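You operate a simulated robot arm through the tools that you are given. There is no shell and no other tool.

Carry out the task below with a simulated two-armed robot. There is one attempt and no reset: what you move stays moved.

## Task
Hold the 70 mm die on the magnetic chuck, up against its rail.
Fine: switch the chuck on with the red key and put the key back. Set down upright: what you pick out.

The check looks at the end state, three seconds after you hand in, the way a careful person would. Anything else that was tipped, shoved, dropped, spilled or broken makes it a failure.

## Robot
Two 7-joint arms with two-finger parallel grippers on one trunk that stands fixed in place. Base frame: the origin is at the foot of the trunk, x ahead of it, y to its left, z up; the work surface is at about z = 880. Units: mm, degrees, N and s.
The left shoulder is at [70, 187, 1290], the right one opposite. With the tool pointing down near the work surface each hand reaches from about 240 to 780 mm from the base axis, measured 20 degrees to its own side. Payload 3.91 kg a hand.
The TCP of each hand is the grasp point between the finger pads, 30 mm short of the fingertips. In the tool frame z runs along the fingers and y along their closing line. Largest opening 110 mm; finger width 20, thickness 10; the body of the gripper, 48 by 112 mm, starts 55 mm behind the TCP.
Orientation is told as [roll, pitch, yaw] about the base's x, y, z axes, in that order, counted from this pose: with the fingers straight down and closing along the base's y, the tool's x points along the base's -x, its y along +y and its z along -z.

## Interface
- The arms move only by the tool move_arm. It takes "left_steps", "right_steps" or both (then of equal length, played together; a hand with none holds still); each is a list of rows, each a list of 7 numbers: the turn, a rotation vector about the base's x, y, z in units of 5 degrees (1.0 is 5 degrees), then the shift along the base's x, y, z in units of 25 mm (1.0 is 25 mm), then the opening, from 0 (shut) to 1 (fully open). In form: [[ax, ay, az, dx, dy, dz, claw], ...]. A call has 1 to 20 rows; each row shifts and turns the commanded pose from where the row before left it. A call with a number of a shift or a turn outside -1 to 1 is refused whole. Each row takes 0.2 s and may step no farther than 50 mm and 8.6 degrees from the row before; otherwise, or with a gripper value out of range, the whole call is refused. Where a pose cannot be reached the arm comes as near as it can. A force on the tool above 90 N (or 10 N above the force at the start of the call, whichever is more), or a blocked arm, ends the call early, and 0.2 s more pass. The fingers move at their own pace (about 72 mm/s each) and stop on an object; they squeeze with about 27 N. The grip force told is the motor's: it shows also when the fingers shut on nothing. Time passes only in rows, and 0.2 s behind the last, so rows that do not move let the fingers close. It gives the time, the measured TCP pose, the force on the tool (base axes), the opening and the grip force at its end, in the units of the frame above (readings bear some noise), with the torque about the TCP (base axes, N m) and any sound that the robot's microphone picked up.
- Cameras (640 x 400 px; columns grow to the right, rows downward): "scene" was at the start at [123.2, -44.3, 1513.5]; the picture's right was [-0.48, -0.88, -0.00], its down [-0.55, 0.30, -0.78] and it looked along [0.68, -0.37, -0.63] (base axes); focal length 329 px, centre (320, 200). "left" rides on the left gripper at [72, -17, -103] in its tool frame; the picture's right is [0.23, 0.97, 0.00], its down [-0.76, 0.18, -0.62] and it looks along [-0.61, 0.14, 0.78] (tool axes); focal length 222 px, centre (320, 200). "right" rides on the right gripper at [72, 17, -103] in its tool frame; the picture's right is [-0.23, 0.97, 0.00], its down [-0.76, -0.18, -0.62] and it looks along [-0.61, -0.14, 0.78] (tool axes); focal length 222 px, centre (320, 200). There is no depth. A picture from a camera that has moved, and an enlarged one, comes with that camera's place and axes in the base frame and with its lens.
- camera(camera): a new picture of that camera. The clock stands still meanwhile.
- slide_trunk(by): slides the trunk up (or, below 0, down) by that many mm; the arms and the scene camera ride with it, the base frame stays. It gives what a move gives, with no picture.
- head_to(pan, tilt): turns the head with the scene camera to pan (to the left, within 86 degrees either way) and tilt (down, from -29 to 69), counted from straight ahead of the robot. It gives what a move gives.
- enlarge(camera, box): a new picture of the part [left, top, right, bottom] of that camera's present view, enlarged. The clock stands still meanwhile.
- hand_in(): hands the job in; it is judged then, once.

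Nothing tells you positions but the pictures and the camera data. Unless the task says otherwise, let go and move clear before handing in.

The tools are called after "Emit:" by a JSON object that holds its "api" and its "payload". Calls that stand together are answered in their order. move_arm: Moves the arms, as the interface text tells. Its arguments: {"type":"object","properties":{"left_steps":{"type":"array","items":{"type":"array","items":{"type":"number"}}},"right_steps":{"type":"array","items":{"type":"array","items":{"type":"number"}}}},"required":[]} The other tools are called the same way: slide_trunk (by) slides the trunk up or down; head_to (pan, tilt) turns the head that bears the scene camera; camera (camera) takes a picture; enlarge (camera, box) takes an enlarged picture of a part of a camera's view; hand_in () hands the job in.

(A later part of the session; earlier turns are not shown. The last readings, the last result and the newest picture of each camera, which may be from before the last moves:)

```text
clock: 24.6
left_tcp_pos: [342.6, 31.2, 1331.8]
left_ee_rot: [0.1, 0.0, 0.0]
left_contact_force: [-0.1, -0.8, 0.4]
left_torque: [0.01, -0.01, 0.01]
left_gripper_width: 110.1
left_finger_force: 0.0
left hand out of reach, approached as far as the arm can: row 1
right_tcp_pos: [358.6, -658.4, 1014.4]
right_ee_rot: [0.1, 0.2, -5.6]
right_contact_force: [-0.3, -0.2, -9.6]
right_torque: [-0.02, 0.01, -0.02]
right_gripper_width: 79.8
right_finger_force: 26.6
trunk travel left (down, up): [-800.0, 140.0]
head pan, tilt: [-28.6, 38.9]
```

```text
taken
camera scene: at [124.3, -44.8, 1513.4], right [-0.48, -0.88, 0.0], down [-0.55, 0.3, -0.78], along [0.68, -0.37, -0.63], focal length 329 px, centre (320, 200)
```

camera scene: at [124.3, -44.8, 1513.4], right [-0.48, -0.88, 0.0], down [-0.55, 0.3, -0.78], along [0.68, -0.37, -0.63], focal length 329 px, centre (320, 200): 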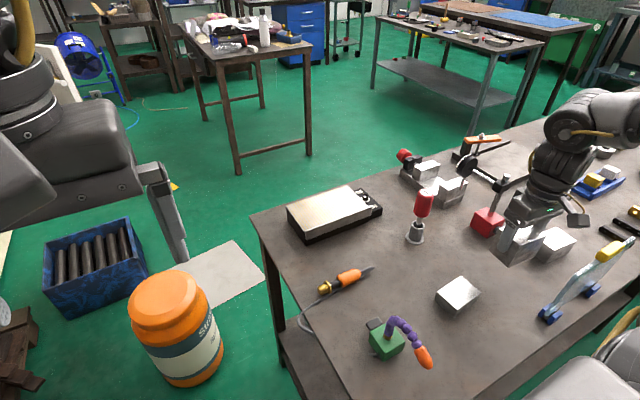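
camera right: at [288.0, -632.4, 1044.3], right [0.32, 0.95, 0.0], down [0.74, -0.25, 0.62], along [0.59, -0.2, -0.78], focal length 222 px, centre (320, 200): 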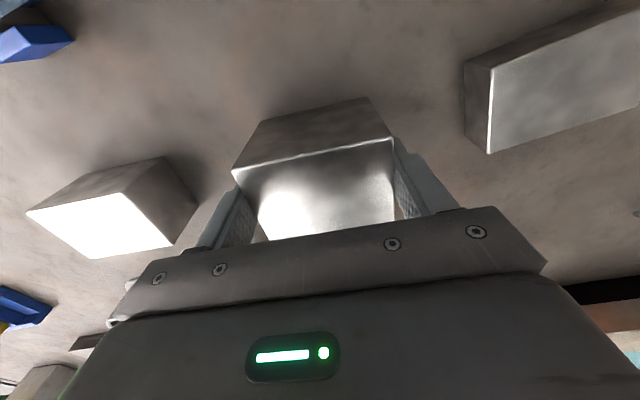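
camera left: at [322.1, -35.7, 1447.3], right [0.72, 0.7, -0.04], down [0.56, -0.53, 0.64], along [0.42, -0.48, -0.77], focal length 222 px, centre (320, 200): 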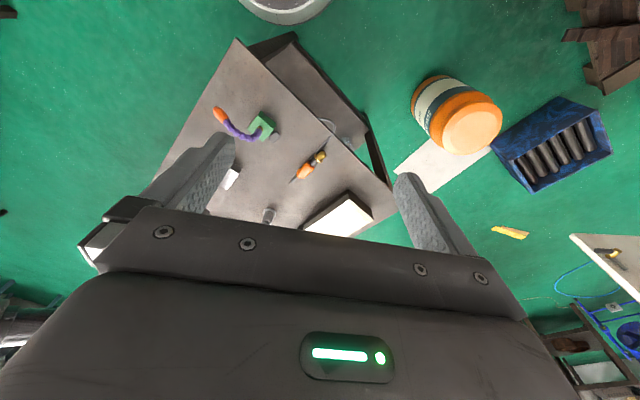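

Left is clear. I carry the block gently toward the chuck: first sideways with a slight rise and the yaw correction.

Emit:
{"api": "move_arm", "payload": {"right_steps": [[0, 0, 0.05, 0, 0.1, 0.03, 0], [0, 0, 0.05, 0, 0.2, 0.05, 0], [0, 0, 0.055, 0, 0.3, 0.06, 0], [0, 0, 0.055, 0, 0.4, 0.06, 0], [0, 0, 0.055, 0, 0.53, 0.06, 0], [0, 0, 0.055, 0, 0.53, 0.06, 0], [0, 0, 0.055, 0, 0.53, 0.06, 0], [0, 0, 0.055, 0, 0.53, 0.06, 0], [0, 0, 0.055, 0, 0.53, 0.06, 0], [0, 0, 0.055, 0, 0.53, 0.06, 0], [0, 0, 0.055, 0, 0.53, 0.06, 0], [0, 0, 0.055, 0, 0.53, 0.06, 0], [0, 0, 0.055, 0, 0.53, 0.06, 0], [0, 0, 0.055, 0, 0.53, 0.04, 0], [0, 0, 0.055, 0, 0.53, 0.03, 0], [0, 0, 0.055, 0, 0.53, 0, 0], [0, 0, 0.055, 0, 0.4, 0, 0], [0, 0, 0.055, 0, 0.3, 0, 0], [0, 0, 0.055, 0, 0.2, 0, 0], [0, 0, 0.055, 0, 0.1, 0, 0]]}}

Emit:
{"api": "enlarge", "payload": {"camera": "right", "box": [180, 70, 440, 250]}}

Emit:
{"api": "camera", "payload": {"camera": "scene"}}

```text
clock: 28.8
left_tcp_pos: [341.5, 31.8, 1330.4]
left_ee_rot: [0.1, 0.1, 0.0]
left_contact_force: [0.2, -0.4, 0.0]
left_torque: [0.01, 0.02, 0.02]
left_gripper_width: 110.2
left_finger_force: 0.1
right_tcp_pos: [359.8, -449.7, 1034.4]
right_ee_rot: [0.1, 0.0, 0.2]
right_contact_force: [1.0, -0.5, -11.1]
right_torque: [0.02, 0.02, -0.04]
right_gripper_width: 80.0
right_finger_force: 28.3
trunk travel left (down, up): [-800.0, 140.0]
head pan, tilt: [-28.6, 38.9]
```

```text
2.22 times, centred on (310, 160) of right
camera zoom: at [286.7, -432.5, 1137.3], right [0.23, 0.97, 0.0], down [0.76, -0.18, 0.62], along [0.61, -0.14, -0.78], focal length 494 px, centre (342, 289)
```

zoom: 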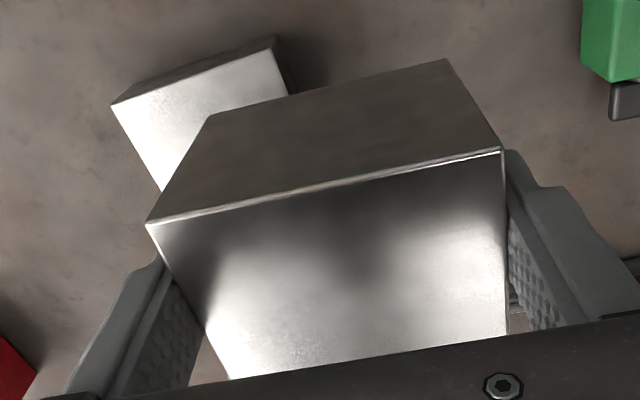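

```text
taken
camera scene: at [124.0, -45.4, 1513.4], right [-0.48, -0.88, 0.0], down [-0.55, 0.3, -0.78], along [0.68, -0.37, -0.63], focal length 329 px, centre (320, 200)
```

scene: 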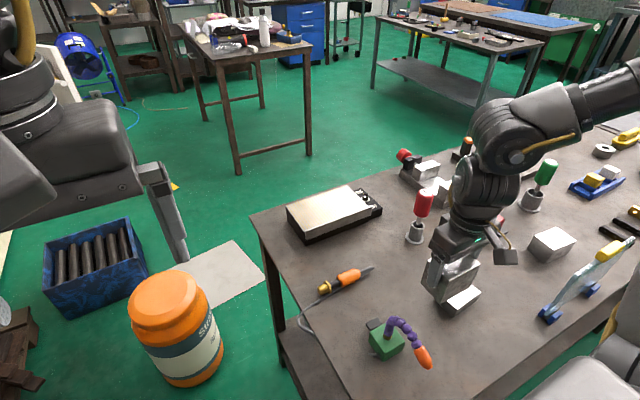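

Still firm. Now the diagonal toward the chuck, in two gentle parts.

Emit:
{"api": "move_arm", "payload": {"right_steps": [[0, 0, 0, 0.1, 0.022, 0, 0], [0, 0, 0, 0.2, 0.044, 0, 0], [0, 0, 0, 0.3, 0.066, 0, 0], [0, 0, 0, 0.4, 0.088, 0, 0], [0, 0, 0, 0.5, 0.11, 0, 0], [0, 0, 0, 0.6, 0.132, 0, 0], [0, 0, 0, 0.6, 0.132, 0, 0], [0, 0, 0, 0.6, 0.132, 0, 0], [0, 0, 0, 0.6, 0.132, 0, 0], [0, 0, 0, 0.6, 0.132, 0, 0], [0, 0, 0, 0.6, 0.132, 0, 0], [0, 0, 0, 0.6, 0.132, 0, 0], [0, 0, 0, 0.6, 0.132, 0, 0], [0, 0, 0, 0.6, 0.132, 0, 0], [0, 0, 0, 0.6, 0.132, 0, 0], [0, 0, 0, 0.6, 0.132, 0, 0], [0, 0, 0, 0.6, 0.132, 0, 0], [0, 0, 0, 0.5, 0.11, 0, 0], [0, 0, 0, 0.3, 0.066, 0, 0], [0, 0, 0, 0.15, 0.033, 0, 0]]}}

Emit:
{"api": "camera", "payload": {"camera": "scene"}}

Emit:
{"api": "enlarge", "payload": {"camera": "right", "box": [180, 70, 440, 250]}}

```text
clock: 33.0
left_tcp_pos: [341.8, 31.5, 1331.3]
left_ee_rot: [0.1, 0.0, 0.1]
left_contact_force: [-0.9, 0.8, 0.8]
left_torque: [0.02, 0.02, -0.02]
left_gripper_width: 110.2
left_finger_force: 0.0
right_tcp_pos: [600.0, -396.7, 1036.1]
right_ee_rot: [0.0, -0.1, 0.1]
right_contact_force: [0.2, -0.2, -11.0]
right_torque: [0.03, 0.01, -0.03]
right_gripper_width: 79.7
right_finger_force: 27.1
trunk travel left (down, up): [-800.0, 140.0]
head pan, tilt: [-28.6, 38.9]
```

```text
taken
camera scene: at [124.7, -45.1, 1513.3], right [-0.48, -0.88, 0.0], down [-0.55, 0.3, -0.78], along [0.68, -0.37, -0.63], focal length 329 px, centre (320, 200)
```

scene: 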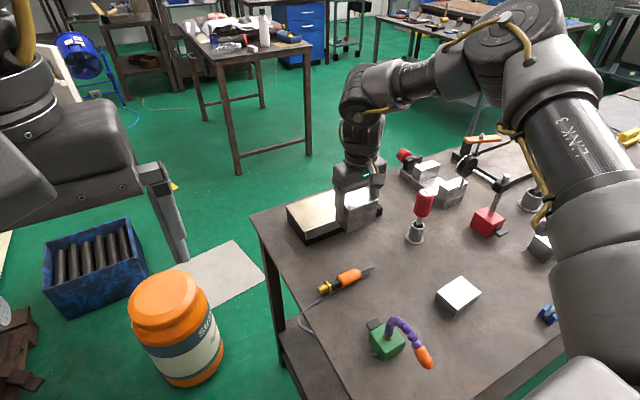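

```text
2.22 times, centred on (310, 160) of right
camera zoom: at [527.8, -379.3, 1138.4], right [0.23, 0.97, 0.0], down [0.76, -0.18, 0.62], along [0.61, -0.14, -0.78], focal length 494 px, centre (342, 289)
```

zoom: 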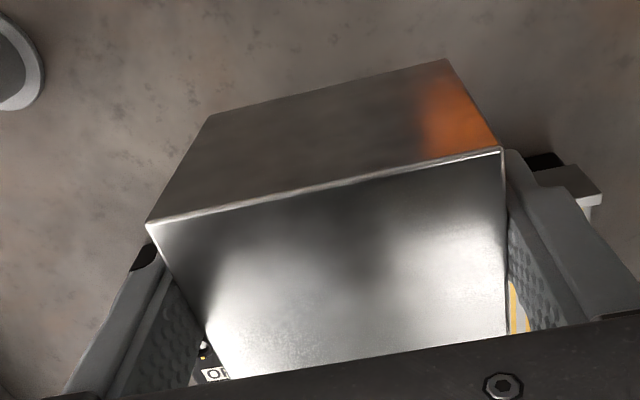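

Emit:
{"api": "move_arm", "payload": {"right_steps": [[0, 0, 0, 0.15, 0.04, 0, 0], [0, 0, 0, 0.3, 0.08, -0.05, 0], [0, 0, 0, 0.4, 0.1, -0.08, 0], [0, 0, 0, 0.45, 0.11, -0.08, 0], [0, 0, 0, 0.45, 0.11, -0.08, 0], [0, 0, 0, 0.45, 0.11, -0.08, 0], [0, 0, 0, 0.45, 0.11, -0.08, 0], [0, 0, 0, 0.45, 0.11, -0.08, 0], [0, 0, 0, 0.4, 0.1, -0.05, 0], [0, 0, 0, 0.3, 0.08, 0, 0], [0, 0, 0, 0.15, 0.03, 0, 0], [0, 0, 0, 0.05, 0.01, 0, 0]]}}

Emit:
{"api": "enlarge", "payload": {"camera": "scene", "box": [270, 150, 430, 250]}}

Emit:
{"api": "camera", "payload": {"camera": "right"}}

```text
clock: 35.6
left_tcp_pos: [341.6, 30.6, 1331.4]
left_ee_rot: [0.1, 0.1, 0.0]
left_contact_force: [0.9, -0.4, 0.0]
left_torque: [0.0, -0.01, 0.01]
left_gripper_width: 110.1
left_finger_force: 0.0
right_tcp_pos: [602.8, -397.1, 1039.6]
right_ee_rot: [0.1, 0.0, 0.1]
right_contact_force: [-0.1, 0.6, -11.4]
right_torque: [0.03, 0.04, 0.0]
right_gripper_width: 80.0
right_finger_force: 27.1
right hand out of reach, approached as far as the arm can: row 1, 2, 3, 4, 5, 6, 7, 8, 9, 10, 11
trunk travel left (down, up): [-800.0, 140.0]
head pan, tilt: [-28.6, 38.9]
```

```text
4.00 times, centred on (350, 200) of scene
camera zoom: at [124.8, -45.3, 1513.3], right [-0.48, -0.88, 0.0], down [-0.55, 0.3, -0.78], along [0.68, -0.37, -0.63], focal length 1316 px, centre (200, 200)
```

zoom: 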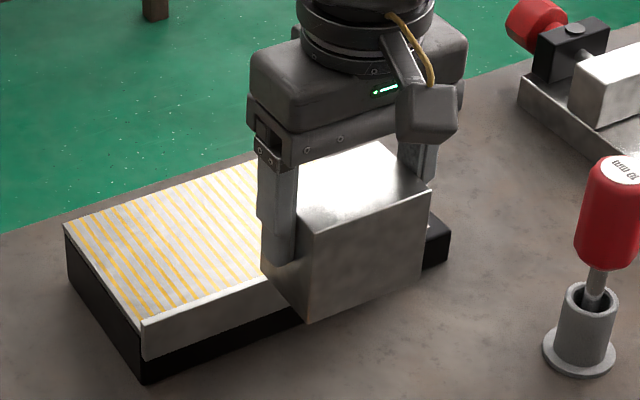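

```text
taken
camera right: at [530.0, -379.9, 1143.0], right [0.23, 0.97, 0.0], down [0.76, -0.18, 0.62], along [0.61, -0.14, -0.78], focal length 222 px, centre (320, 200)
```

right: 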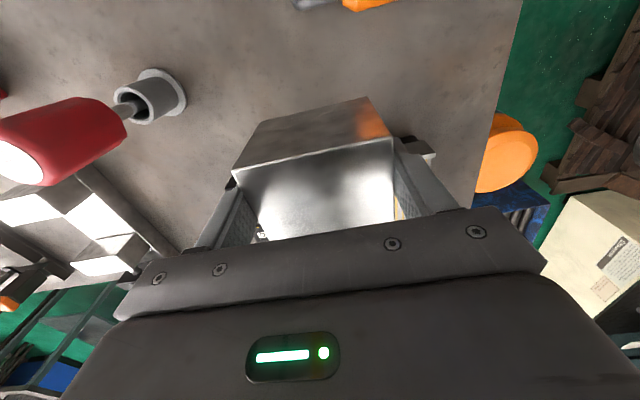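

The arm stops at x = 603 here although it isn't stretched out; it looks like a wrist or elbow joint limit. I try a different hand yaw, gently, to see whether reach opens up.

Emit:
{"api": "move_arm", "payload": {"right_steps": [[0, 0, -0.3, 0, 0, 0, 0], [0, 0, -0.5, 0.1, 0, 0, 0], [0, 0, -0.5, 0.2, 0, 0, 0], [0, 0, -0.5, 0.2, 0, 0, 0], [0, 0, -0.5, 0.2, 0, 0, 0], [0, 0, -0.5, 0.2, 0, 0, 0], [0, 0, -0.3, 0.1, 0, 0, 0]]}}

Emit:
{"api": "head_to", "payload": {"pan": -45, "tilt": 20}}

Emit:
{"api": "camera", "payload": {"camera": "scene"}}

```text
clock: 37.2
left_tcp_pos: [342.8, 31.2, 1331.4]
left_ee_rot: [0.1, 0.1, 0.0]
left_contact_force: [-0.5, 0.3, 0.8]
left_torque: [0.04, 0.01, -0.01]
left_gripper_width: 110.0
left_finger_force: 0.0
right_tcp_pos: [608.3, -402.9, 1048.4]
right_ee_rot: [0.2, 0.0, -15.5]
right_contact_force: [0.1, -0.2, -10.1]
right_torque: [-0.01, 0.03, -0.02]
right_gripper_width: 80.0
right_finger_force: 26.9
right hand out of reach, approached as far as the arm can: row 2, 3, 4, 5, 6
trunk travel left (down, up): [-800.0, 140.0]
head pan, tilt: [-28.6, 38.9]
```

```text
clock: 38.0
left_tcp_pos: [342.9, 32.1, 1331.0]
left_ee_rot: [0.2, 0.2, 0.0]
left_contact_force: [0.2, 0.2, 0.2]
left_torque: [0.02, -0.02, -0.02]
left_gripper_width: 110.0
left_finger_force: 0.0
right_tcp_pos: [607.4, -403.4, 1049.0]
right_ee_rot: [0.1, 0.0, -15.4]
right_contact_force: [-0.4, 0.2, -11.0]
right_torque: [-0.02, 0.0, 0.04]
right_gripper_width: 79.8
right_finger_force: 27.2
trunk travel left (down, up): [-800.0, 140.0]
head pan, tilt: [-45.0, 20.0]
```

```text
taken
camera scene: at [115.4, -70.0, 1543.0], right [-0.71, -0.71, 0.0], down [-0.24, 0.24, -0.94], along [0.66, -0.66, -0.34], focal length 329 px, centre (320, 200)
```

scene: 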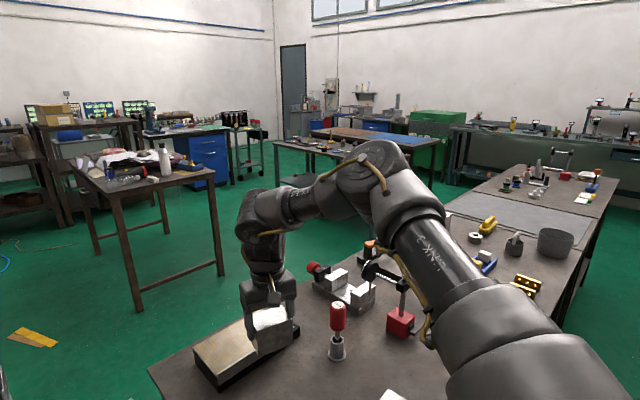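

Reach seems to improve when the hand is higher relative to the shoulder, so I lower the trunk. I test with a small slide first, to see that the block doesn't slip.

Emit:
{"api": "slide_trunk", "payload": {"by": -10}}

Emit:
{"api": "enlarge", "payload": {"camera": "right", "box": [180, 70, 440, 250]}}

```text
clock: 38.6
left_tcp_pos: [343.5, 32.0, 1321.1]
left_ee_rot: [0.1, 0.1, -0.2]
left_contact_force: [0.8, 0.3, 0.3]
left_torque: [0.02, -0.02, -0.02]
left_gripper_width: 109.9
left_finger_force: 0.0
right_tcp_pos: [607.0, -402.7, 1036.9]
right_ee_rot: [0.1, 0.0, -15.5]
right_contact_force: [0.1, 0.3, -11.3]
right_torque: [-0.01, -0.01, 0.02]
right_gripper_width: 79.7
right_finger_force: 26.8
trunk travel left (down, up): [-790.0, 150.0]
head pan, tilt: [-45.0, 20.0]
```

```text
2.22 times, centred on (310, 160) of right
camera zoom: at [542.4, -367.3, 1140.6], right [0.48, 0.88, 0.0], down [0.69, -0.37, 0.62], along [0.55, -0.3, -0.78], focal length 494 px, centre (342, 289)
```

zoom: 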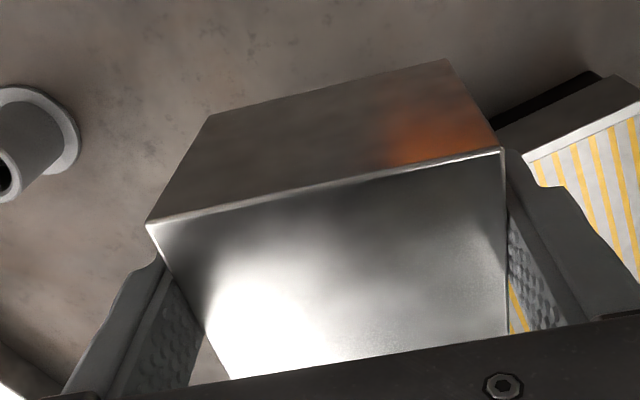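

The slide is gentle enough. I back off a little, raise the arm and lower the trunk in turns.

Emit:
{"api": "move_arm", "payload": {"right_steps": [[0, 0, 0, -0.1, 0, 0.06, 0], [0, 0, 0, -0.2, 0, 0.1, 0], [0, 0, 0, -0.2, 0, 0.14, 0], [0, 0, 0, -0.2, 0, 0.18, 0], [0, 0, 0, -0.2, 0, 0.22, 0], [0, 0, 0, -0.2, 0, 0.22, 0], [0, 0, 0, -0.2, 0, 0.22, 0], [0, 0, 0, -0.2, 0, 0.22, 0], [0, 0, 0, -0.2, 0, 0.22, 0], [0, 0, 0, -0.2, 0, 0.22, 0], [0, 0, 0, -0.1, 0, 0.22, 0], [0, 0, 0, 0, 0, 0.22, 0], [0, 0, 0, 0, 0, 0.22, 0], [0, 0, 0, 0, 0, 0.22, 0], [0, 0, 0, 0, 0, 0.22, 0], [0, 0, 0, 0, 0, 0.22, 0], [0, 0, 0, 0, 0, 0.18, 0], [0, 0, 0, 0, 0, 0.14, 0], [0, 0, 0, 0, 0, 0.1, 0], [0, 0, 0, 0, 0, 0.06, 0]]}}

Emit:
{"api": "slide_trunk", "payload": {"by": -90}}

Emit:
{"api": "enlarge", "payload": {"camera": "right", "box": [180, 70, 440, 250]}}

Emit:
{"api": "camera", "payload": {"camera": "scene"}}

```text
clock: 42.8
left_tcp_pos: [341.3, 32.2, 1321.6]
left_ee_rot: [0.2, 0.1, 0.0]
left_contact_force: [0.0, 0.1, 0.2]
left_torque: [0.0, -0.01, 0.03]
left_gripper_width: 110.1
left_finger_force: 0.0
right_tcp_pos: [556.3, -402.8, 1128.9]
right_ee_rot: [0.1, 0.1, -15.3]
right_contact_force: [0.4, 0.7, -11.0]
right_torque: [-0.01, -0.01, 0.01]
right_gripper_width: 79.9
right_finger_force: 26.9
trunk travel left (down, up): [-790.0, 150.0]
head pan, tilt: [-45.0, 20.0]
```

```text
clock: 44.0
left_tcp_pos: [342.8, 31.4, 1231.7]
left_ee_rot: [0.1, 0.1, 0.1]
left_contact_force: [-0.6, 0.4, -0.6]
left_torque: [0.01, 0.01, 0.0]
left_gripper_width: 109.8
left_finger_force: 0.1
right_tcp_pos: [556.6, -401.9, 1038.3]
right_ee_rot: [0.2, -0.1, -15.5]
right_contact_force: [0.8, 0.3, -11.4]
right_torque: [0.03, 0.04, 0.02]
right_gripper_width: 79.9
right_finger_force: 27.1
trunk travel left (down, up): [-700.0, 240.0]
head pan, tilt: [-45.0, 20.0]
```

```text
2.22 times, centred on (310, 160) of right
camera zoom: at [491.6, -366.5, 1141.3], right [0.48, 0.88, 0.0], down [0.69, -0.37, 0.62], along [0.55, -0.3, -0.78], focal length 494 px, centre (342, 289)
```

zoom: 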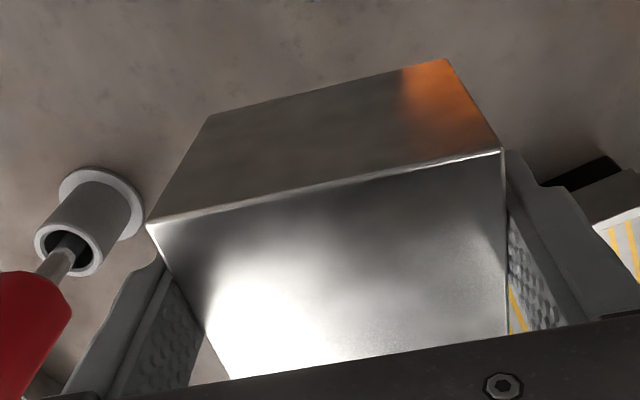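

```text
taken
camera scene: at [114.9, -70.0, 1443.1], right [-0.71, -0.71, 0.0], down [-0.24, 0.24, -0.94], along [0.66, -0.66, -0.34], focal length 329 px, centre (320, 200)
```

scene: 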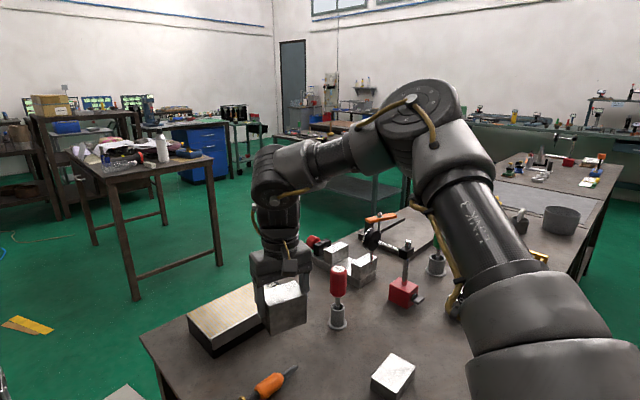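

Working well. One more round of the same, and I turn the yaw back to zero meanwhile.

Emit:
{"api": "move_arm", "payload": {"right_steps": [[0, 0, 0.155, 0, 0, 0.06, 0], [0, 0, 0.155, 0, 0, 0.1, 0], [0, 0, 0.155, 0, 0, 0.14, 0], [0, 0, 0.155, 0, 0, 0.18, 0], [0, 0, 0.155, 0, 0, 0.22, 0], [0, 0, 0.155, 0, 0, 0.24, 0], [0, 0, 0.155, 0, 0, 0.24, 0], [0, 0, 0.155, 0, 0, 0.24, 0], [0, 0, 0.155, 0, 0, 0.24, 0], [0, 0, 0.155, 0, 0, 0.24, 0], [0, 0, 0.155, 0, 0, 0.24, 0], [0, 0, 0.155, 0, 0, 0.24, 0], [0, 0, 0.155, 0, 0, 0.24, 0], [0, 0, 0.155, 0, 0, 0.24, 0], [0, 0, 0.155, 0, 0, 0.24, 0], [0, 0, 0.155, 0, 0, 0.24, 0], [0, 0, 0.155, 0, 0, 0.18, 0], [0, 0, 0.155, 0, 0, 0.14, 0], [0, 0, 0.155, 0, 0, 0.1, 0], [0, 0, 0.155, 0, 0, 0.06, 0]]}}

Emit:
{"api": "slide_trunk", "payload": {"by": -95}}

Emit:
{"api": "enlarge", "payload": {"camera": "right", "box": [180, 70, 440, 250]}}

Emit:
{"api": "camera", "payload": {"camera": "scene"}}

```text
clock: 48.2
left_tcp_pos: [341.8, 31.4, 1232.2]
left_ee_rot: [0.2, 0.1, 0.0]
left_contact_force: [0.6, -0.2, 0.3]
left_torque: [-0.02, -0.02, 0.01]
left_gripper_width: 110.0
left_finger_force: 0.1
right_tcp_pos: [556.4, -403.2, 1134.1]
right_ee_rot: [0.1, 0.1, 0.1]
right_contact_force: [0.3, -0.1, -11.3]
right_torque: [0.0, 0.01, -0.02]
right_gripper_width: 80.2
right_finger_force: 27.0
trunk travel left (down, up): [-700.0, 240.0]
head pan, tilt: [-45.0, 20.0]
```

```text
clock: 49.5
left_tcp_pos: [342.0, 32.6, 1136.7]
left_ee_rot: [0.0, 0.0, 0.0]
left_contact_force: [0.3, -0.6, 0.8]
left_torque: [0.03, -0.03, -0.01]
left_gripper_width: 109.8
left_finger_force: 0.2
right_tcp_pos: [556.1, -403.4, 1039.1]
right_ee_rot: [0.1, 0.0, 0.2]
right_contact_force: [-0.4, 0.0, -10.3]
right_torque: [0.02, 0.01, 0.03]
right_gripper_width: 80.0
right_finger_force: 27.1
trunk travel left (down, up): [-605.0, 335.0]
head pan, tilt: [-45.0, 20.0]
```

```text
2.22 times, centred on (310, 160) of right
camera zoom: at [484.2, -386.1, 1141.9], right [0.22, 0.97, 0.0], down [0.76, -0.18, 0.62], along [0.61, -0.14, -0.78], focal length 494 px, centre (342, 289)
```

zoom: 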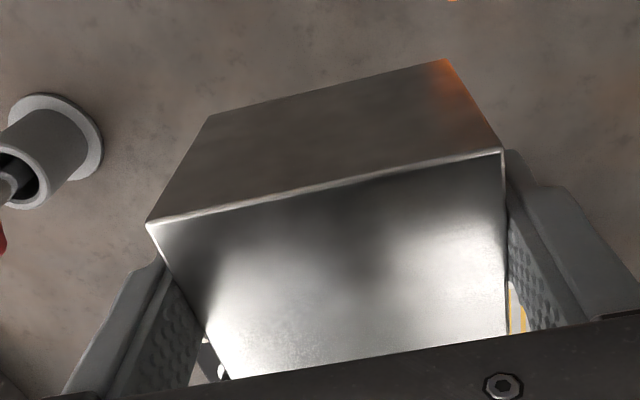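

```text
taken
camera scene: at [114.7, -69.9, 1348.2], right [-0.71, -0.71, 0.0], down [-0.24, 0.24, -0.94], along [0.66, -0.66, -0.34], focal length 329 px, centre (320, 200)
```

scene: 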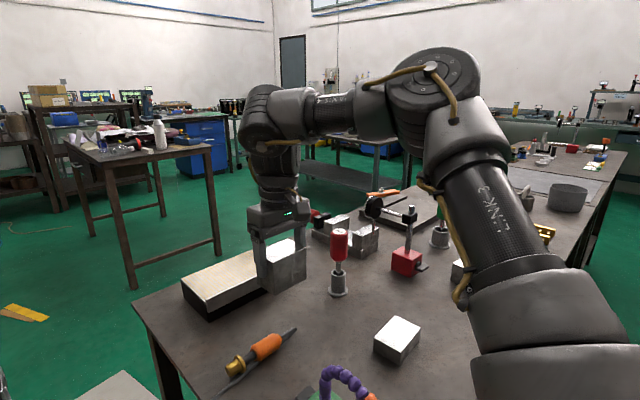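

Now I try the advance to x = 700, y = -375 again.

Emit:
{"api": "move_arm", "payload": {"right_steps": [[0, 0, 0, 0.1, 0.02, 0, 0], [0, 0, 0, 0.2, 0.04, 0, 0], [0, 0, 0, 0.3, 0.06, 0, 0], [0, 0, 0, 0.4, 0.08, 0, 0], [0, 0, 0, 0.45, 0.09, 0, 0], [0, 0, 0, 0.45, 0.09, 0, 0], [0, 0, 0, 0.45, 0.09, 0, 0], [0, 0, 0, 0.45, 0.09, 0, 0], [0, 0, 0, 0.45, 0.09, 0, 0], [0, 0, 0, 0.45, 0.09, 0, 0], [0, 0, 0, 0.45, 0.09, 0, 0], [0, 0, 0, 0.45, 0.09, 0, 0], [0, 0, 0, 0.4, 0.08, 0, 0], [0, 0, 0, 0.35, 0.07, 0, 0], [0, 0, 0, 0.25, 0.05, 0, 0], [0, 0, 0, 0.15, 0.03, 0, 0], [0, 0, 0, 0, 0, 0, 0]]}}

Emit:
{"api": "camera", "payload": {"camera": "scene"}}

```text
clock: 53.1
left_tcp_pos: [342.4, 30.9, 1136.1]
left_ee_rot: [0.1, 0.0, 0.0]
left_contact_force: [-0.4, -0.7, -0.1]
left_torque: [-0.01, -0.02, 0.0]
left_gripper_width: 110.1
left_finger_force: 0.2
right_tcp_pos: [601.1, -398.4, 988.5]
right_ee_rot: [0.1, -0.2, 0.2]
right_contact_force: [0.3, 0.3, -9.9]
right_torque: [-0.01, 0.0, 0.01]
right_gripper_width: 80.0
right_finger_force: 27.2
right hand out of reach, approached as far as the arm can: row 4, 5, 6, 7, 8, 9, 10, 11, 12, 13, 14, 15
trunk travel left (down, up): [-605.0, 335.0]
head pan, tilt: [-45.0, 20.0]
```

```text
taken
camera scene: at [115.1, -69.9, 1348.1], right [-0.71, -0.71, 0.0], down [-0.24, 0.24, -0.94], along [0.66, -0.66, -0.34], focal length 329 px, centre (320, 200)
```

scene: 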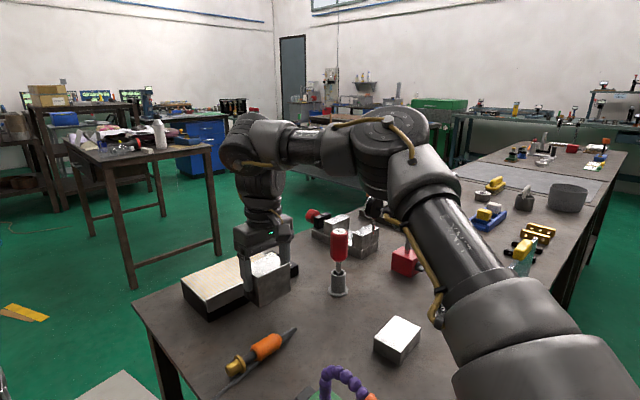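

The arm still stops near x = 601 with the hand vertical, so I'll set the block down on the free table spot at about (595, -462), away from the iron and the key. Then I'll re-grip it with the hand tilted forward, which extends the reach.

Emit:
{"api": "move_arm", "payload": {"right_steps": [[0, 0, 0, 0, -0.1, 0, 0], [0, 0, 0, -0.05, -0.2, 0, 0], [0, 0, 0, -0.05, -0.3, 0, 0], [0, 0, 0, -0.05, -0.35, 0, 0], [0, 0, 0, -0.05, -0.35, 0, 0], [0, 0, 0, -0.04, -0.35, 0, 0], [0, 0, 0, 0, -0.35, 0, 0], [0, 0, 0, 0, -0.3, 0, 0], [0, 0, 0, 0, -0.2, 0, 0], [0, 0, 0, 0, -0.1, 0, 0], [0, 0, 0, 0, 0, -0.1, 0], [0, 0, 0, 0, 0, -0.15, 0], [0, 0, 0, 0, 0, -0.2, 0], [0, 0, 0, 0, 0, -0.2, 0], [0, 0, 0, 0, 0, -0.2, 0], [0, 0, 0, 0, 0, -0.15, 0], [0, 0, 0, 0, 0, -0.1, 0]]}}

Emit:
{"api": "head_to", "payload": {"pan": -35, "tilt": 35}}

Emit:
{"api": "camera", "payload": {"camera": "scene"}}

Emit:
{"api": "camera", "payload": {"camera": "right"}}

```text
clock: 56.7
left_tcp_pos: [342.5, 31.4, 1136.4]
left_ee_rot: [0.1, 0.1, -0.1]
left_contact_force: [0.1, -0.1, 0.3]
left_torque: [0.0, 0.0, 0.0]
left_gripper_width: 110.0
left_finger_force: 0.1
right_tcp_pos: [599.4, -463.3, 963.8]
right_ee_rot: [0.0, 0.0, 0.2]
right_contact_force: [0.3, -0.3, -10.8]
right_torque: [0.01, 0.03, 0.01]
right_gripper_width: 79.7
right_finger_force: 27.2
trunk travel left (down, up): [-605.0, 335.0]
head pan, tilt: [-45.0, 20.0]
```

```text
clock: 57.5
left_tcp_pos: [341.5, 32.2, 1136.6]
left_ee_rot: [0.1, 0.2, 0.0]
left_contact_force: [0.5, 0.7, -0.9]
left_torque: [0.01, 0.0, -0.04]
left_gripper_width: 109.9
left_finger_force: 0.2
right_tcp_pos: [598.8, -463.3, 962.9]
right_ee_rot: [0.0, 0.0, 0.2]
right_contact_force: [-0.2, -0.1, -10.6]
right_torque: [0.0, -0.01, 0.01]
right_gripper_width: 79.9
right_finger_force: 26.5
trunk travel left (down, up): [-605.0, 335.0]
head pan, tilt: [-35.0, 35.0]
```

```text
taken
camera scene: at [121.3, -54.8, 1324.3], right [-0.57, -0.82, 0.0], down [-0.47, 0.33, -0.82], along [0.67, -0.47, -0.57], focal length 329 px, centre (320, 200)
```

scene: 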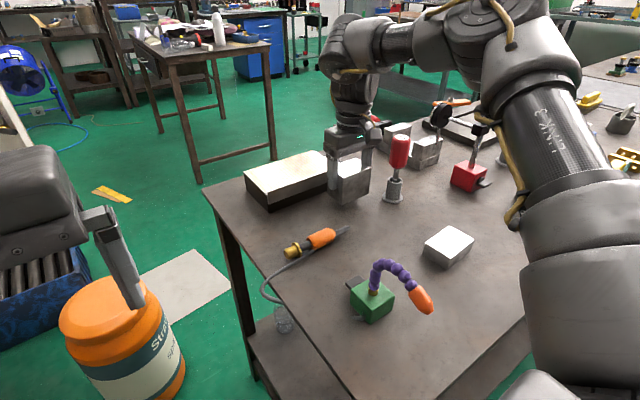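

```text
taken
camera right: at [526.1, -446.8, 1065.6], right [0.22, 0.97, 0.0], down [0.76, -0.18, 0.62], along [0.61, -0.14, -0.78], focal length 222 px, centre (320, 200)
```

right: 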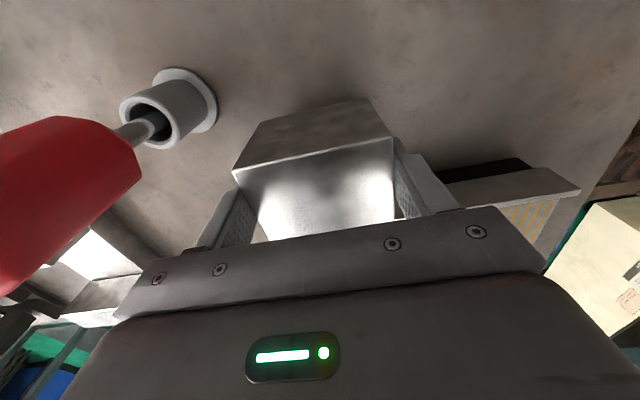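

The block hangs about 20 mm above a clear patch of table. I lower it slowly to touch.

Emit:
{"api": "move_arm", "payload": {"right_steps": [[0, 0, 0, 0, 0, -0.08, 0], [0, 0, 0, 0, 0, -0.12, 0], [0, 0, 0, 0, 0, -0.12, 0], [0, 0, 0, 0, 0, -0.12, 0], [0, 0, 0, 0, 0, -0.08, 0], [0, 0, 0, 0, 0, -0.06, 0], [0, 0, 0, 0, 0, -0.05, 0], [0, 0, 0, 0, 0, -0.04, 0], [0, 0, 0, 0, 0, -0.04, 0], [0, 0, 0, 0, 0, -0.04, 0]]}}

```text
clock: 59.7
left_tcp_pos: [343.1, 30.9, 1137.4]
left_ee_rot: [0.1, 0.0, -0.1]
left_contact_force: [-0.7, 0.2, 0.0]
left_torque: [-0.02, 0.0, -0.02]
left_gripper_width: 109.9
left_finger_force: 0.1
right_tcp_pos: [598.0, -463.2, 944.8]
right_ee_rot: [0.2, 0.0, 0.2]
right_contact_force: [0.3, 0.0, -11.1]
right_torque: [0.02, 0.02, -0.01]
right_gripper_width: 79.9
right_finger_force: 27.4
trunk travel left (down, up): [-605.0, 335.0]
head pan, tilt: [-35.0, 35.0]
```

Emit:
{"api": "move_arm", "payload": {"right_steps": [[0, 0, 0, 0, 0, -0.04, 0], [0, 0, 0, 0, 0, -0.04, 0]]}}

Emit:
{"api": "move_arm", "payload": {"right_steps": [[0, 0, 0, 0, 0, -0.04, 0], [0, 0, 0, 0, 0, -0.02, 0]]}}

Emit:
{"api": "enlarge", "payload": {"camera": "scene", "box": [300, 130, 410, 210]}}

```text
clock: 60.3
left_tcp_pos: [343.3, 33.3, 1137.5]
left_ee_rot: [0.1, 0.1, 0.1]
left_contact_force: [-0.3, -1.5, 0.1]
left_torque: [0.01, -0.01, 0.01]
left_gripper_width: 109.8
left_finger_force: 0.1
right_tcp_pos: [598.1, -463.5, 941.1]
right_ee_rot: [0.1, 0.0, 0.2]
right_contact_force: [-0.4, -0.3, -10.6]
right_torque: [-0.03, 0.0, 0.02]
right_gripper_width: 80.3
right_finger_force: 26.6
trunk travel left (down, up): [-605.0, 335.0]
head pan, tilt: [-35.0, 35.0]
```

```text
clock: 60.9
left_tcp_pos: [341.5, 32.0, 1136.8]
left_ee_rot: [0.2, 0.1, 0.0]
left_contact_force: [0.4, 0.1, -0.2]
left_torque: [0.02, -0.01, 0.04]
left_gripper_width: 109.9
left_finger_force: 0.1
right_tcp_pos: [597.5, -463.1, 941.4]
right_ee_rot: [0.1, -0.1, 0.2]
right_contact_force: [1.6, -2.4, -1.3]
right_torque: [-0.57, 0.13, 0.19]
right_gripper_width: 80.0
right_finger_force: 26.8
trunk travel left (down, up): [-605.0, 335.0]
head pan, tilt: [-35.0, 35.0]
```

```text
5.00 times, centred on (355, 170) of scene
camera zoom: at [120.5, -54.2, 1324.5], right [-0.57, -0.82, 0.0], down [-0.47, 0.33, -0.82], along [0.67, -0.47, -0.57], focal length 1646 px, centre (145, 350)
```

zoom: 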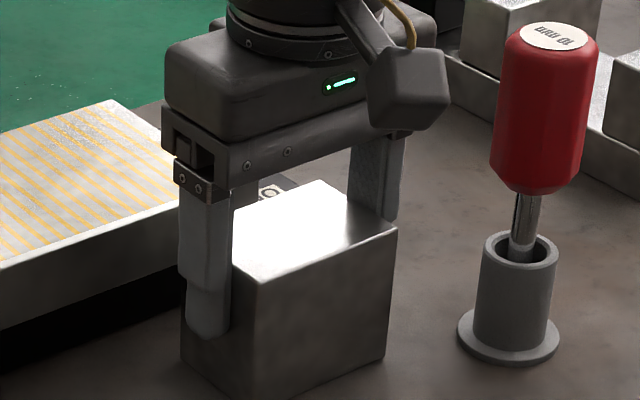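

Contact: the weight has gone onto the table. I open and rise clear.

Emit:
{"api": "move_arm", "payload": {"right_steps": [[0, 0, 0, 0, 0, 0, 0.92], [0, 0, 0, 0, 0, 0, 0.92], [0, 0, 0, 0, 0, 0, 0.92]]}}

Emit:
{"api": "move_arm", "payload": {"right_steps": [[0, 0, 0, 0, 0, 0.5, 0.92], [0, 0, 0, 0, 0, 1, 0.92], [0, 0, 0, 0, 0, 1, 0.92], [0, 0, 0, 0, 0, 1, 0.92], [0, 0, 0, 0, 0, 1, 0.92], [0, 0, 0, 0, 0, 1, 0.92], [0, 0, 0, 0, 0, 0.5, 0.92]]}}

Emit:
{"api": "camera", "payload": {"camera": "right"}}

Emit:
{"api": "camera", "payload": {"camera": "scene"}}

```text
clock: 61.7
left_tcp_pos: [340.6, 33.7, 1138.0]
left_ee_rot: [0.1, 0.1, 0.0]
left_contact_force: [0.0, -0.2, -0.2]
left_torque: [0.02, 0.03, -0.03]
left_gripper_width: 109.9
left_finger_force: 0.0
right_tcp_pos: [596.7, -462.3, 942.6]
right_ee_rot: [0.1, 0.0, 0.2]
right_contact_force: [-0.5, 0.0, 0.8]
right_torque: [-0.03, 0.01, 0.0]
right_gripper_width: 101.2
right_finger_force: 0.1
trunk travel left (down, up): [-605.0, 335.0]
head pan, tilt: [-35.0, 35.0]
```

```text
clock: 63.3
left_tcp_pos: [340.4, 31.2, 1137.4]
left_ee_rot: [-0.1, 0.0, -0.1]
left_contact_force: [0.7, -0.1, -0.1]
left_torque: [0.02, 0.0, 0.03]
left_gripper_width: 110.1
left_finger_force: 0.1
right_tcp_pos: [563.3, -464.3, 1069.5]
right_ee_rot: [0.1, -0.2, 0.2]
right_contact_force: [0.2, -0.7, 0.5]
right_torque: [-0.01, 0.02, 0.01]
right_gripper_width: 101.2
right_finger_force: 0.0
right hand out of reach, approached as far as the arm can: row 4, 5, 6, 7
trunk travel left (down, up): [-605.0, 335.0]
head pan, tilt: [-35.0, 35.0]
```

```text
taken
camera right: at [490.5, -446.5, 1172.5], right [0.22, 0.97, 0.0], down [0.76, -0.18, 0.63], along [0.61, -0.14, -0.78], focal length 222 px, centre (320, 200)
```

right: 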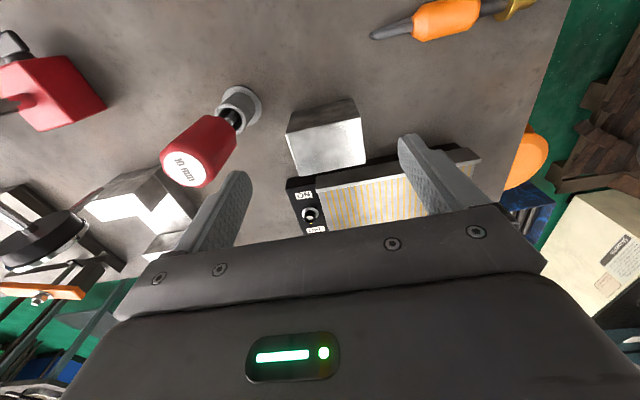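

```text
taken
camera scene: at [119.5, -53.5, 1324.4], right [-0.57, -0.82, 0.0], down [-0.47, 0.33, -0.82], along [0.67, -0.47, -0.57], focal length 329 px, centre (320, 200)
```

scene: 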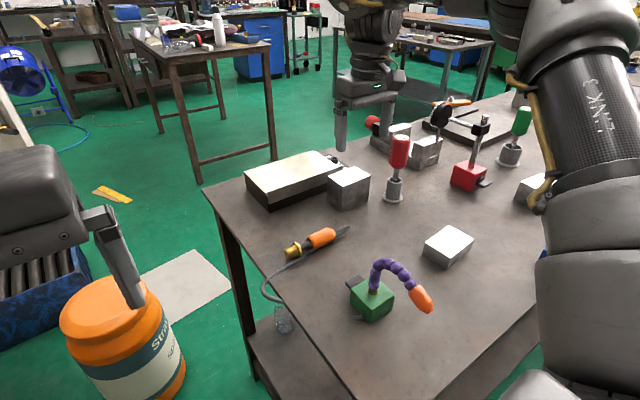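

The block stands upright at about (597, -463). Now I test the reach with the empty hand tilted 35° forward.

Emit:
{"api": "move_arm", "payload": {"right_steps": [[0, -1, 0, 0, 0, 0, 0.92], [0, -1, 0, 0, 0, 0, 0.92], [0, -1, 0, 0, 0, 0, 0.92], [0, -1, 0, 0, 0, 0, 0.92], [0, -1, 0, 0, 0, 0, 0.92], [0, -1, 0, 0, 0, 0, 0.92], [0, -1, 0, 0, 0, 0, 0.92], [0, 0, 0, 0.7, 0.4, 0, 0.92], [0, 0, 0, 0.7, 0.4, 0, 0.92], [0, 0, 0, 0.7, 0.4, 0, 0.92], [0, 0, 0, 0.7, 0.4, 0, 0.92], [0, 0, 0, 0.7, 0.4, 0, 0.92], [0, 0, 0, 0.7, 0.4, 0, 0.92], [0, 0, 0, 0.7, 0.4, 0, 0.92], [0, 0, 0, 0.7, 0.4, 0, 0.92]]}}

Emit:
{"api": "camera", "payload": {"camera": "scene"}}

```text
clock: 66.5
left_tcp_pos: [341.8, 32.2, 1136.7]
left_ee_rot: [0.0, 0.2, 0.0]
left_contact_force: [0.6, 0.5, 1.1]
left_torque: [-0.04, -0.02, -0.03]
left_gripper_width: 109.8
left_finger_force: 0.1
right_tcp_pos: [706.7, -382.7, 1070.2]
right_ee_rot: [0.1, -35.0, 0.2]
right_contact_force: [0.5, 0.6, 0.8]
right_torque: [-0.01, 0.02, 0.01]
right_gripper_width: 101.4
right_finger_force: 0.1
trunk travel left (down, up): [-605.0, 335.0]
head pan, tilt: [-35.0, 35.0]
```

```text
taken
camera scene: at [121.1, -53.4, 1324.3], right [-0.57, -0.82, 0.0], down [-0.47, 0.33, -0.82], along [0.67, -0.47, -0.57], focal length 329 px, centre (320, 200)
```

scene: 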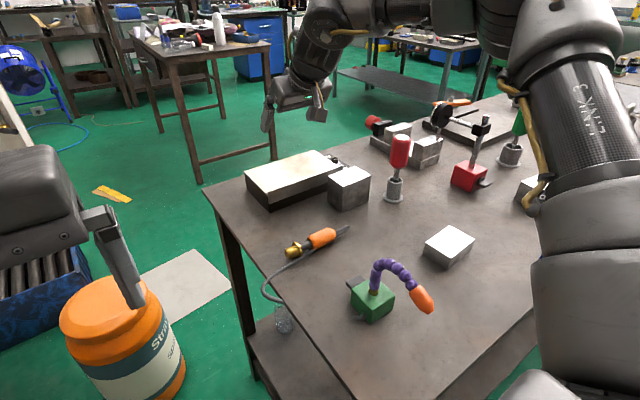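

Tilted, the arm reaches the chuck. I also test the socket position at the height the key will need.

Emit:
{"api": "move_arm", "payload": {"right_steps": [[0, 0, 0, 0.07, -0.8, -0.2, 0.92], [0, 0, 0, 0.07, -0.8, -0.2, 0.92], [0, 0, 0, 0.07, -0.8, -0.2, 0.92], [0, 0, 0, 0.07, -0.8, -0.2, 0.92], [0, 0, 0, 0.07, -0.8, -0.2, 0.92], [0, 0, 0, 0.07, -0.8, -0.2, 0.92], [0, 0, 0, 0.07, -0.7, -0.2, 0.92], [0, 0, 0, 0, 0, 0, 0.92]]}}

Emit:
{"api": "camera", "payload": {"camera": "right"}}

Emit:
{"api": "camera", "payload": {"camera": "scene"}}

```text
clock: 68.3
left_tcp_pos: [340.8, 32.5, 1136.9]
left_ee_rot: [0.0, 0.1, 0.0]
left_contact_force: [-0.1, -0.2, 0.0]
left_torque: [0.03, 0.03, -0.01]
left_gripper_width: 109.7
left_finger_force: 0.0
right_tcp_pos: [718.5, -522.9, 1035.5]
right_ee_rot: [0.0, -35.1, 0.2]
right_contact_force: [-0.2, 0.2, -0.8]
right_torque: [-0.01, 0.0, 0.01]
right_gripper_width: 101.0
right_finger_force: 0.1
trunk travel left (down, up): [-605.0, 335.0]
head pan, tilt: [-35.0, 35.0]
```

```text
taken
camera right: at [600.6, -505.2, 1078.0], right [0.18, 0.97, 0.13], down [0.27, -0.18, 0.95], along [0.95, -0.14, -0.29], focal length 222 px, centre (320, 200)
```

right: 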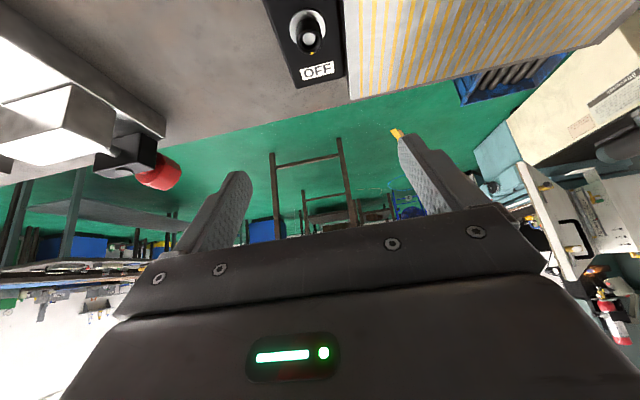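

```text
taken
camera scene: at [119.7, -53.2, 1324.5], right [-0.57, -0.82, 0.0], down [-0.47, 0.33, -0.82], along [0.67, -0.47, -0.57], focal length 329 px, centre (320, 200)
```

scene: 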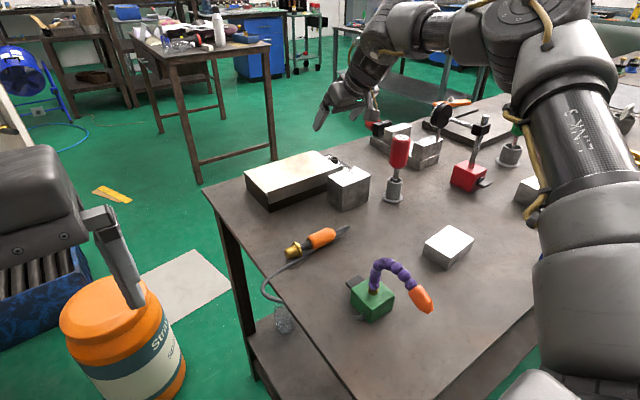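

Both spots are reachable at 35° tilt. From here I get a fine view of the socket, so I measure it.

Emit:
{"api": "enlarge", "payload": {"camera": "right", "box": [260, 0, 356, 60]}}

Emit:
{"api": "enlarge", "payload": {"camera": "scene", "box": [230, 140, 390, 240]}}

Emit:
{"api": "enlarge", "payload": {"camera": "scene", "box": [320, 145, 360, 170]}}

```text
6.67 times, centred on (308, 30) of right
camera zoom: at [600.6, -505.2, 1078.0], right [0.18, 0.97, 0.13], down [0.27, -0.18, 0.95], along [0.95, -0.14, -0.29], focal length 1481 px, centre (400, 1333)
```

zoom: 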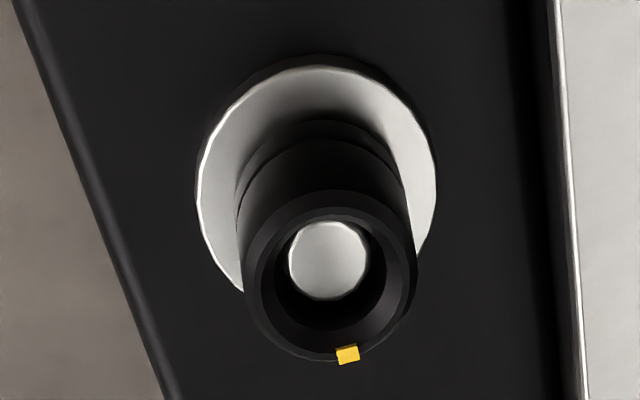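

```text
4.00 times, centred on (310, 190) of scene
camera zoom: at [119.7, -53.2, 1324.5], right [-0.57, -0.82, 0.0], down [-0.47, 0.33, -0.82], along [0.67, -0.47, -0.57], focal length 1316 px, centre (360, 240)
```

zoom: 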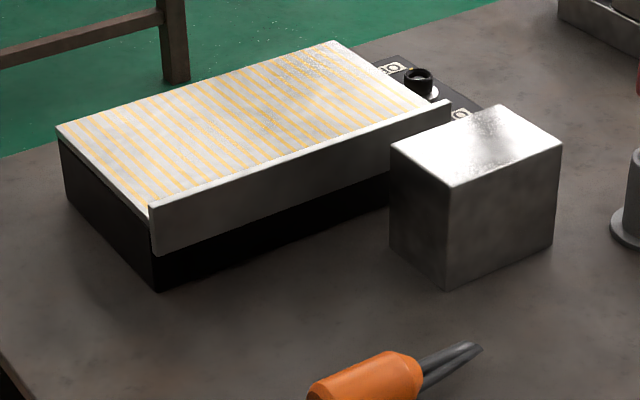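

```text
16.00 times, centred on (340, 158) of scene
camera zoom: at [119.7, -53.2, 1324.5], right [-0.57, -0.82, 0.0], down [-0.47, 0.33, -0.82], along [0.67, -0.47, -0.57], focal length 5266 px, centre (0, 880)
```

zoom: 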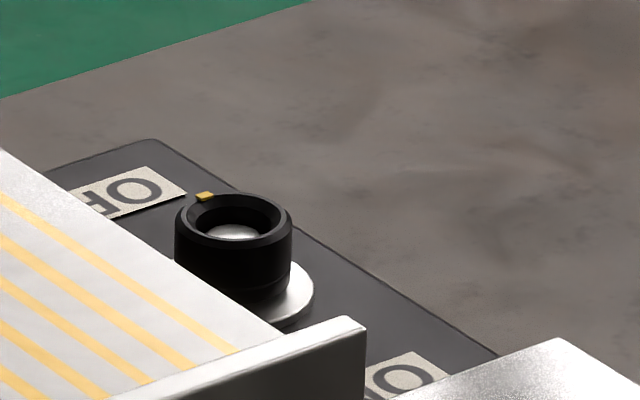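

The socket axis is at about (717.5, -516.5) with its rim at z 925; it's a funnel-mouthed round socket. Now I bring the tilted hand over the block and go down around it.

Emit:
{"api": "move_arm", "payload": {"right_steps": [[0, 0, 0, 0, 0.6, 0.2, 1], [0, 0, 0, -0.6, 0.6, 0, 1], [0, 0, 0, -0.8, 0.6, 0, 1], [0, 0, 0, -0.9, 0.58, 0, 1], [0, 0, 0, -0.9, 0, 0, 1], [0, 0, 0, -0.9, 0, 0, 1], [0, 0, 0, -0.76, 0, 0, 1], [0, 0, 0, 0, 0, 0, 1]]}}

Emit:
{"api": "camera", "payload": {"camera": "right"}}

Emit:
{"api": "camera", "payload": {"camera": "scene"}}

```text
clock: 70.1
left_tcp_pos: [342.3, 33.0, 1136.1]
left_ee_rot: [0.1, 0.1, 0.0]
left_contact_force: [0.4, 0.3, -0.2]
left_torque: [-0.03, 0.0, 0.03]
left_gripper_width: 110.1
left_finger_force: 0.1
right_tcp_pos: [596.2, -461.1, 1040.4]
right_ee_rot: [0.0, -35.0, 0.2]
right_contact_force: [-0.9, 0.0, 0.0]
right_torque: [0.02, 0.03, 0.02]
right_gripper_width: 109.9
right_finger_force: 0.0
trunk travel left (down, up): [-605.0, 335.0]
head pan, tilt: [-35.0, 35.0]
```

```text
taken
camera right: at [477.6, -444.5, 1083.5], right [0.18, 0.97, 0.13], down [0.27, -0.18, 0.95], along [0.95, -0.14, -0.29], focal length 222 px, centre (320, 200)
```

right: 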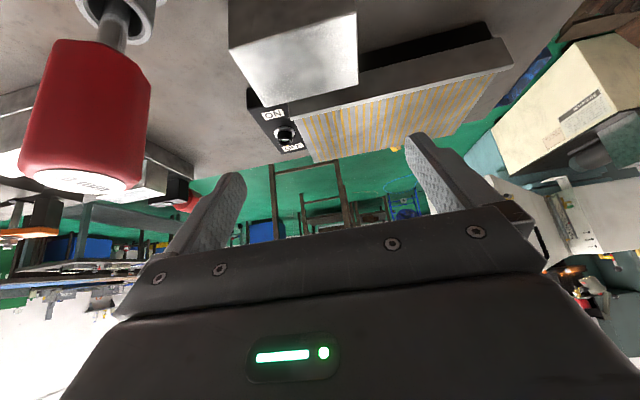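

```text
taken
camera scene: at [120.5, -53.7, 1324.3], right [-0.57, -0.82, 0.0], down [-0.47, 0.33, -0.82], along [0.67, -0.47, -0.57], focal length 329 px, centre (320, 200)
```

scene: 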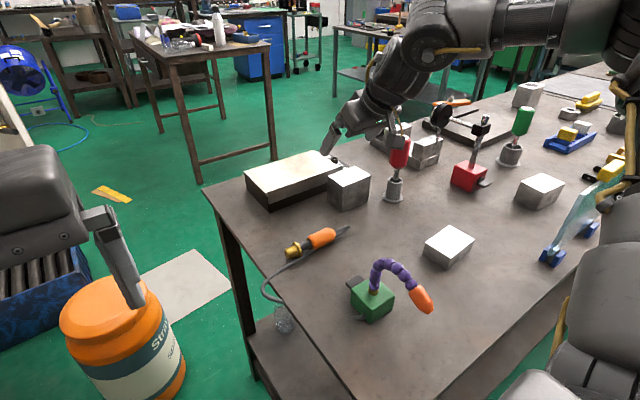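

The arm has folded differently but has clearance from the key. I go down in two stages, checking.

Emit:
{"api": "move_arm", "payload": {"right_steps": [[0, 0, 0, 0, -0.06, -0.6, 1], [0, 0, 0, 0, 0, -0.7, 1], [0, 0, 0, 0, 0, -0.7, 1], [0, 0, 0, 0, 0, -0.4, 1]]}}

Emit:
{"api": "camera", "payload": {"camera": "right"}}

Emit:
{"api": "camera", "payload": {"camera": "scene"}}

Emit:
{"api": "enlarge", "payload": {"camera": "scene", "box": [310, 60, 470, 220]}}

```text
clock: 71.1
left_tcp_pos: [341.7, 33.3, 1136.1]
left_ee_rot: [0.1, 0.1, 0.0]
left_contact_force: [-0.5, -0.6, 0.4]
left_torque: [0.0, 0.01, -0.05]
left_gripper_width: 110.1
left_finger_force: 0.1
right_tcp_pos: [596.1, -463.9, 980.8]
right_ee_rot: [0.0, -35.1, 0.2]
right_contact_force: [1.4, -0.2, -0.3]
right_torque: [-0.01, 0.0, 0.01]
right_gripper_width: 109.8
right_finger_force: 0.0
trunk travel left (down, up): [-605.0, 335.0]
head pan, tilt: [-35.0, 35.0]
```

```text
taken
camera right: at [477.6, -447.4, 1023.3], right [0.18, 0.97, 0.13], down [0.27, -0.18, 0.95], along [0.95, -0.14, -0.29], focal length 222 px, centre (320, 200)
```

right: 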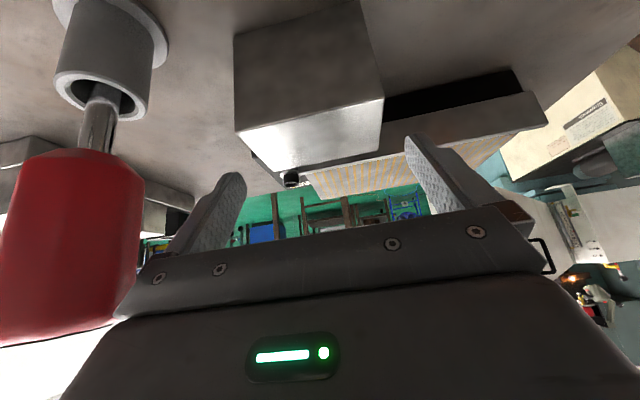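

```text
taken
camera scene: at [120.1, -53.8, 1324.4], right [-0.57, -0.82, 0.0], down [-0.47, 0.33, -0.82], along [0.67, -0.47, -0.57], focal length 329 px, centre (320, 200)
```

scene: 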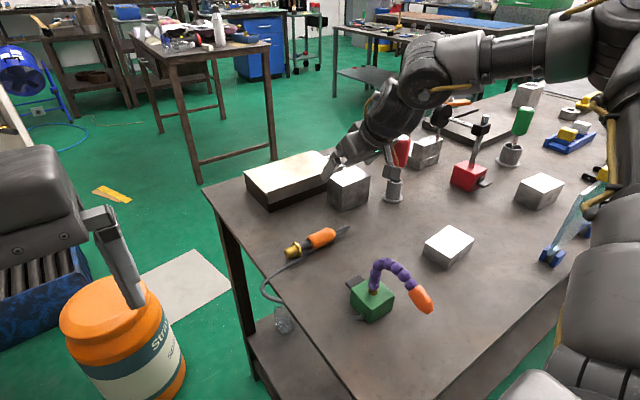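

```text
2.50 times, centred on (390, 140) of scene
camera zoom: at [120.1, -53.8, 1324.4], right [-0.57, -0.82, 0.0], down [-0.47, 0.33, -0.82], along [0.67, -0.47, -0.57], focal length 823 px, centre (145, 350)
```

zoom: 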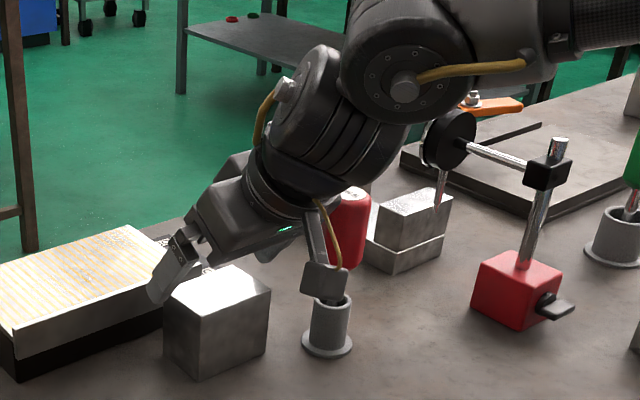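

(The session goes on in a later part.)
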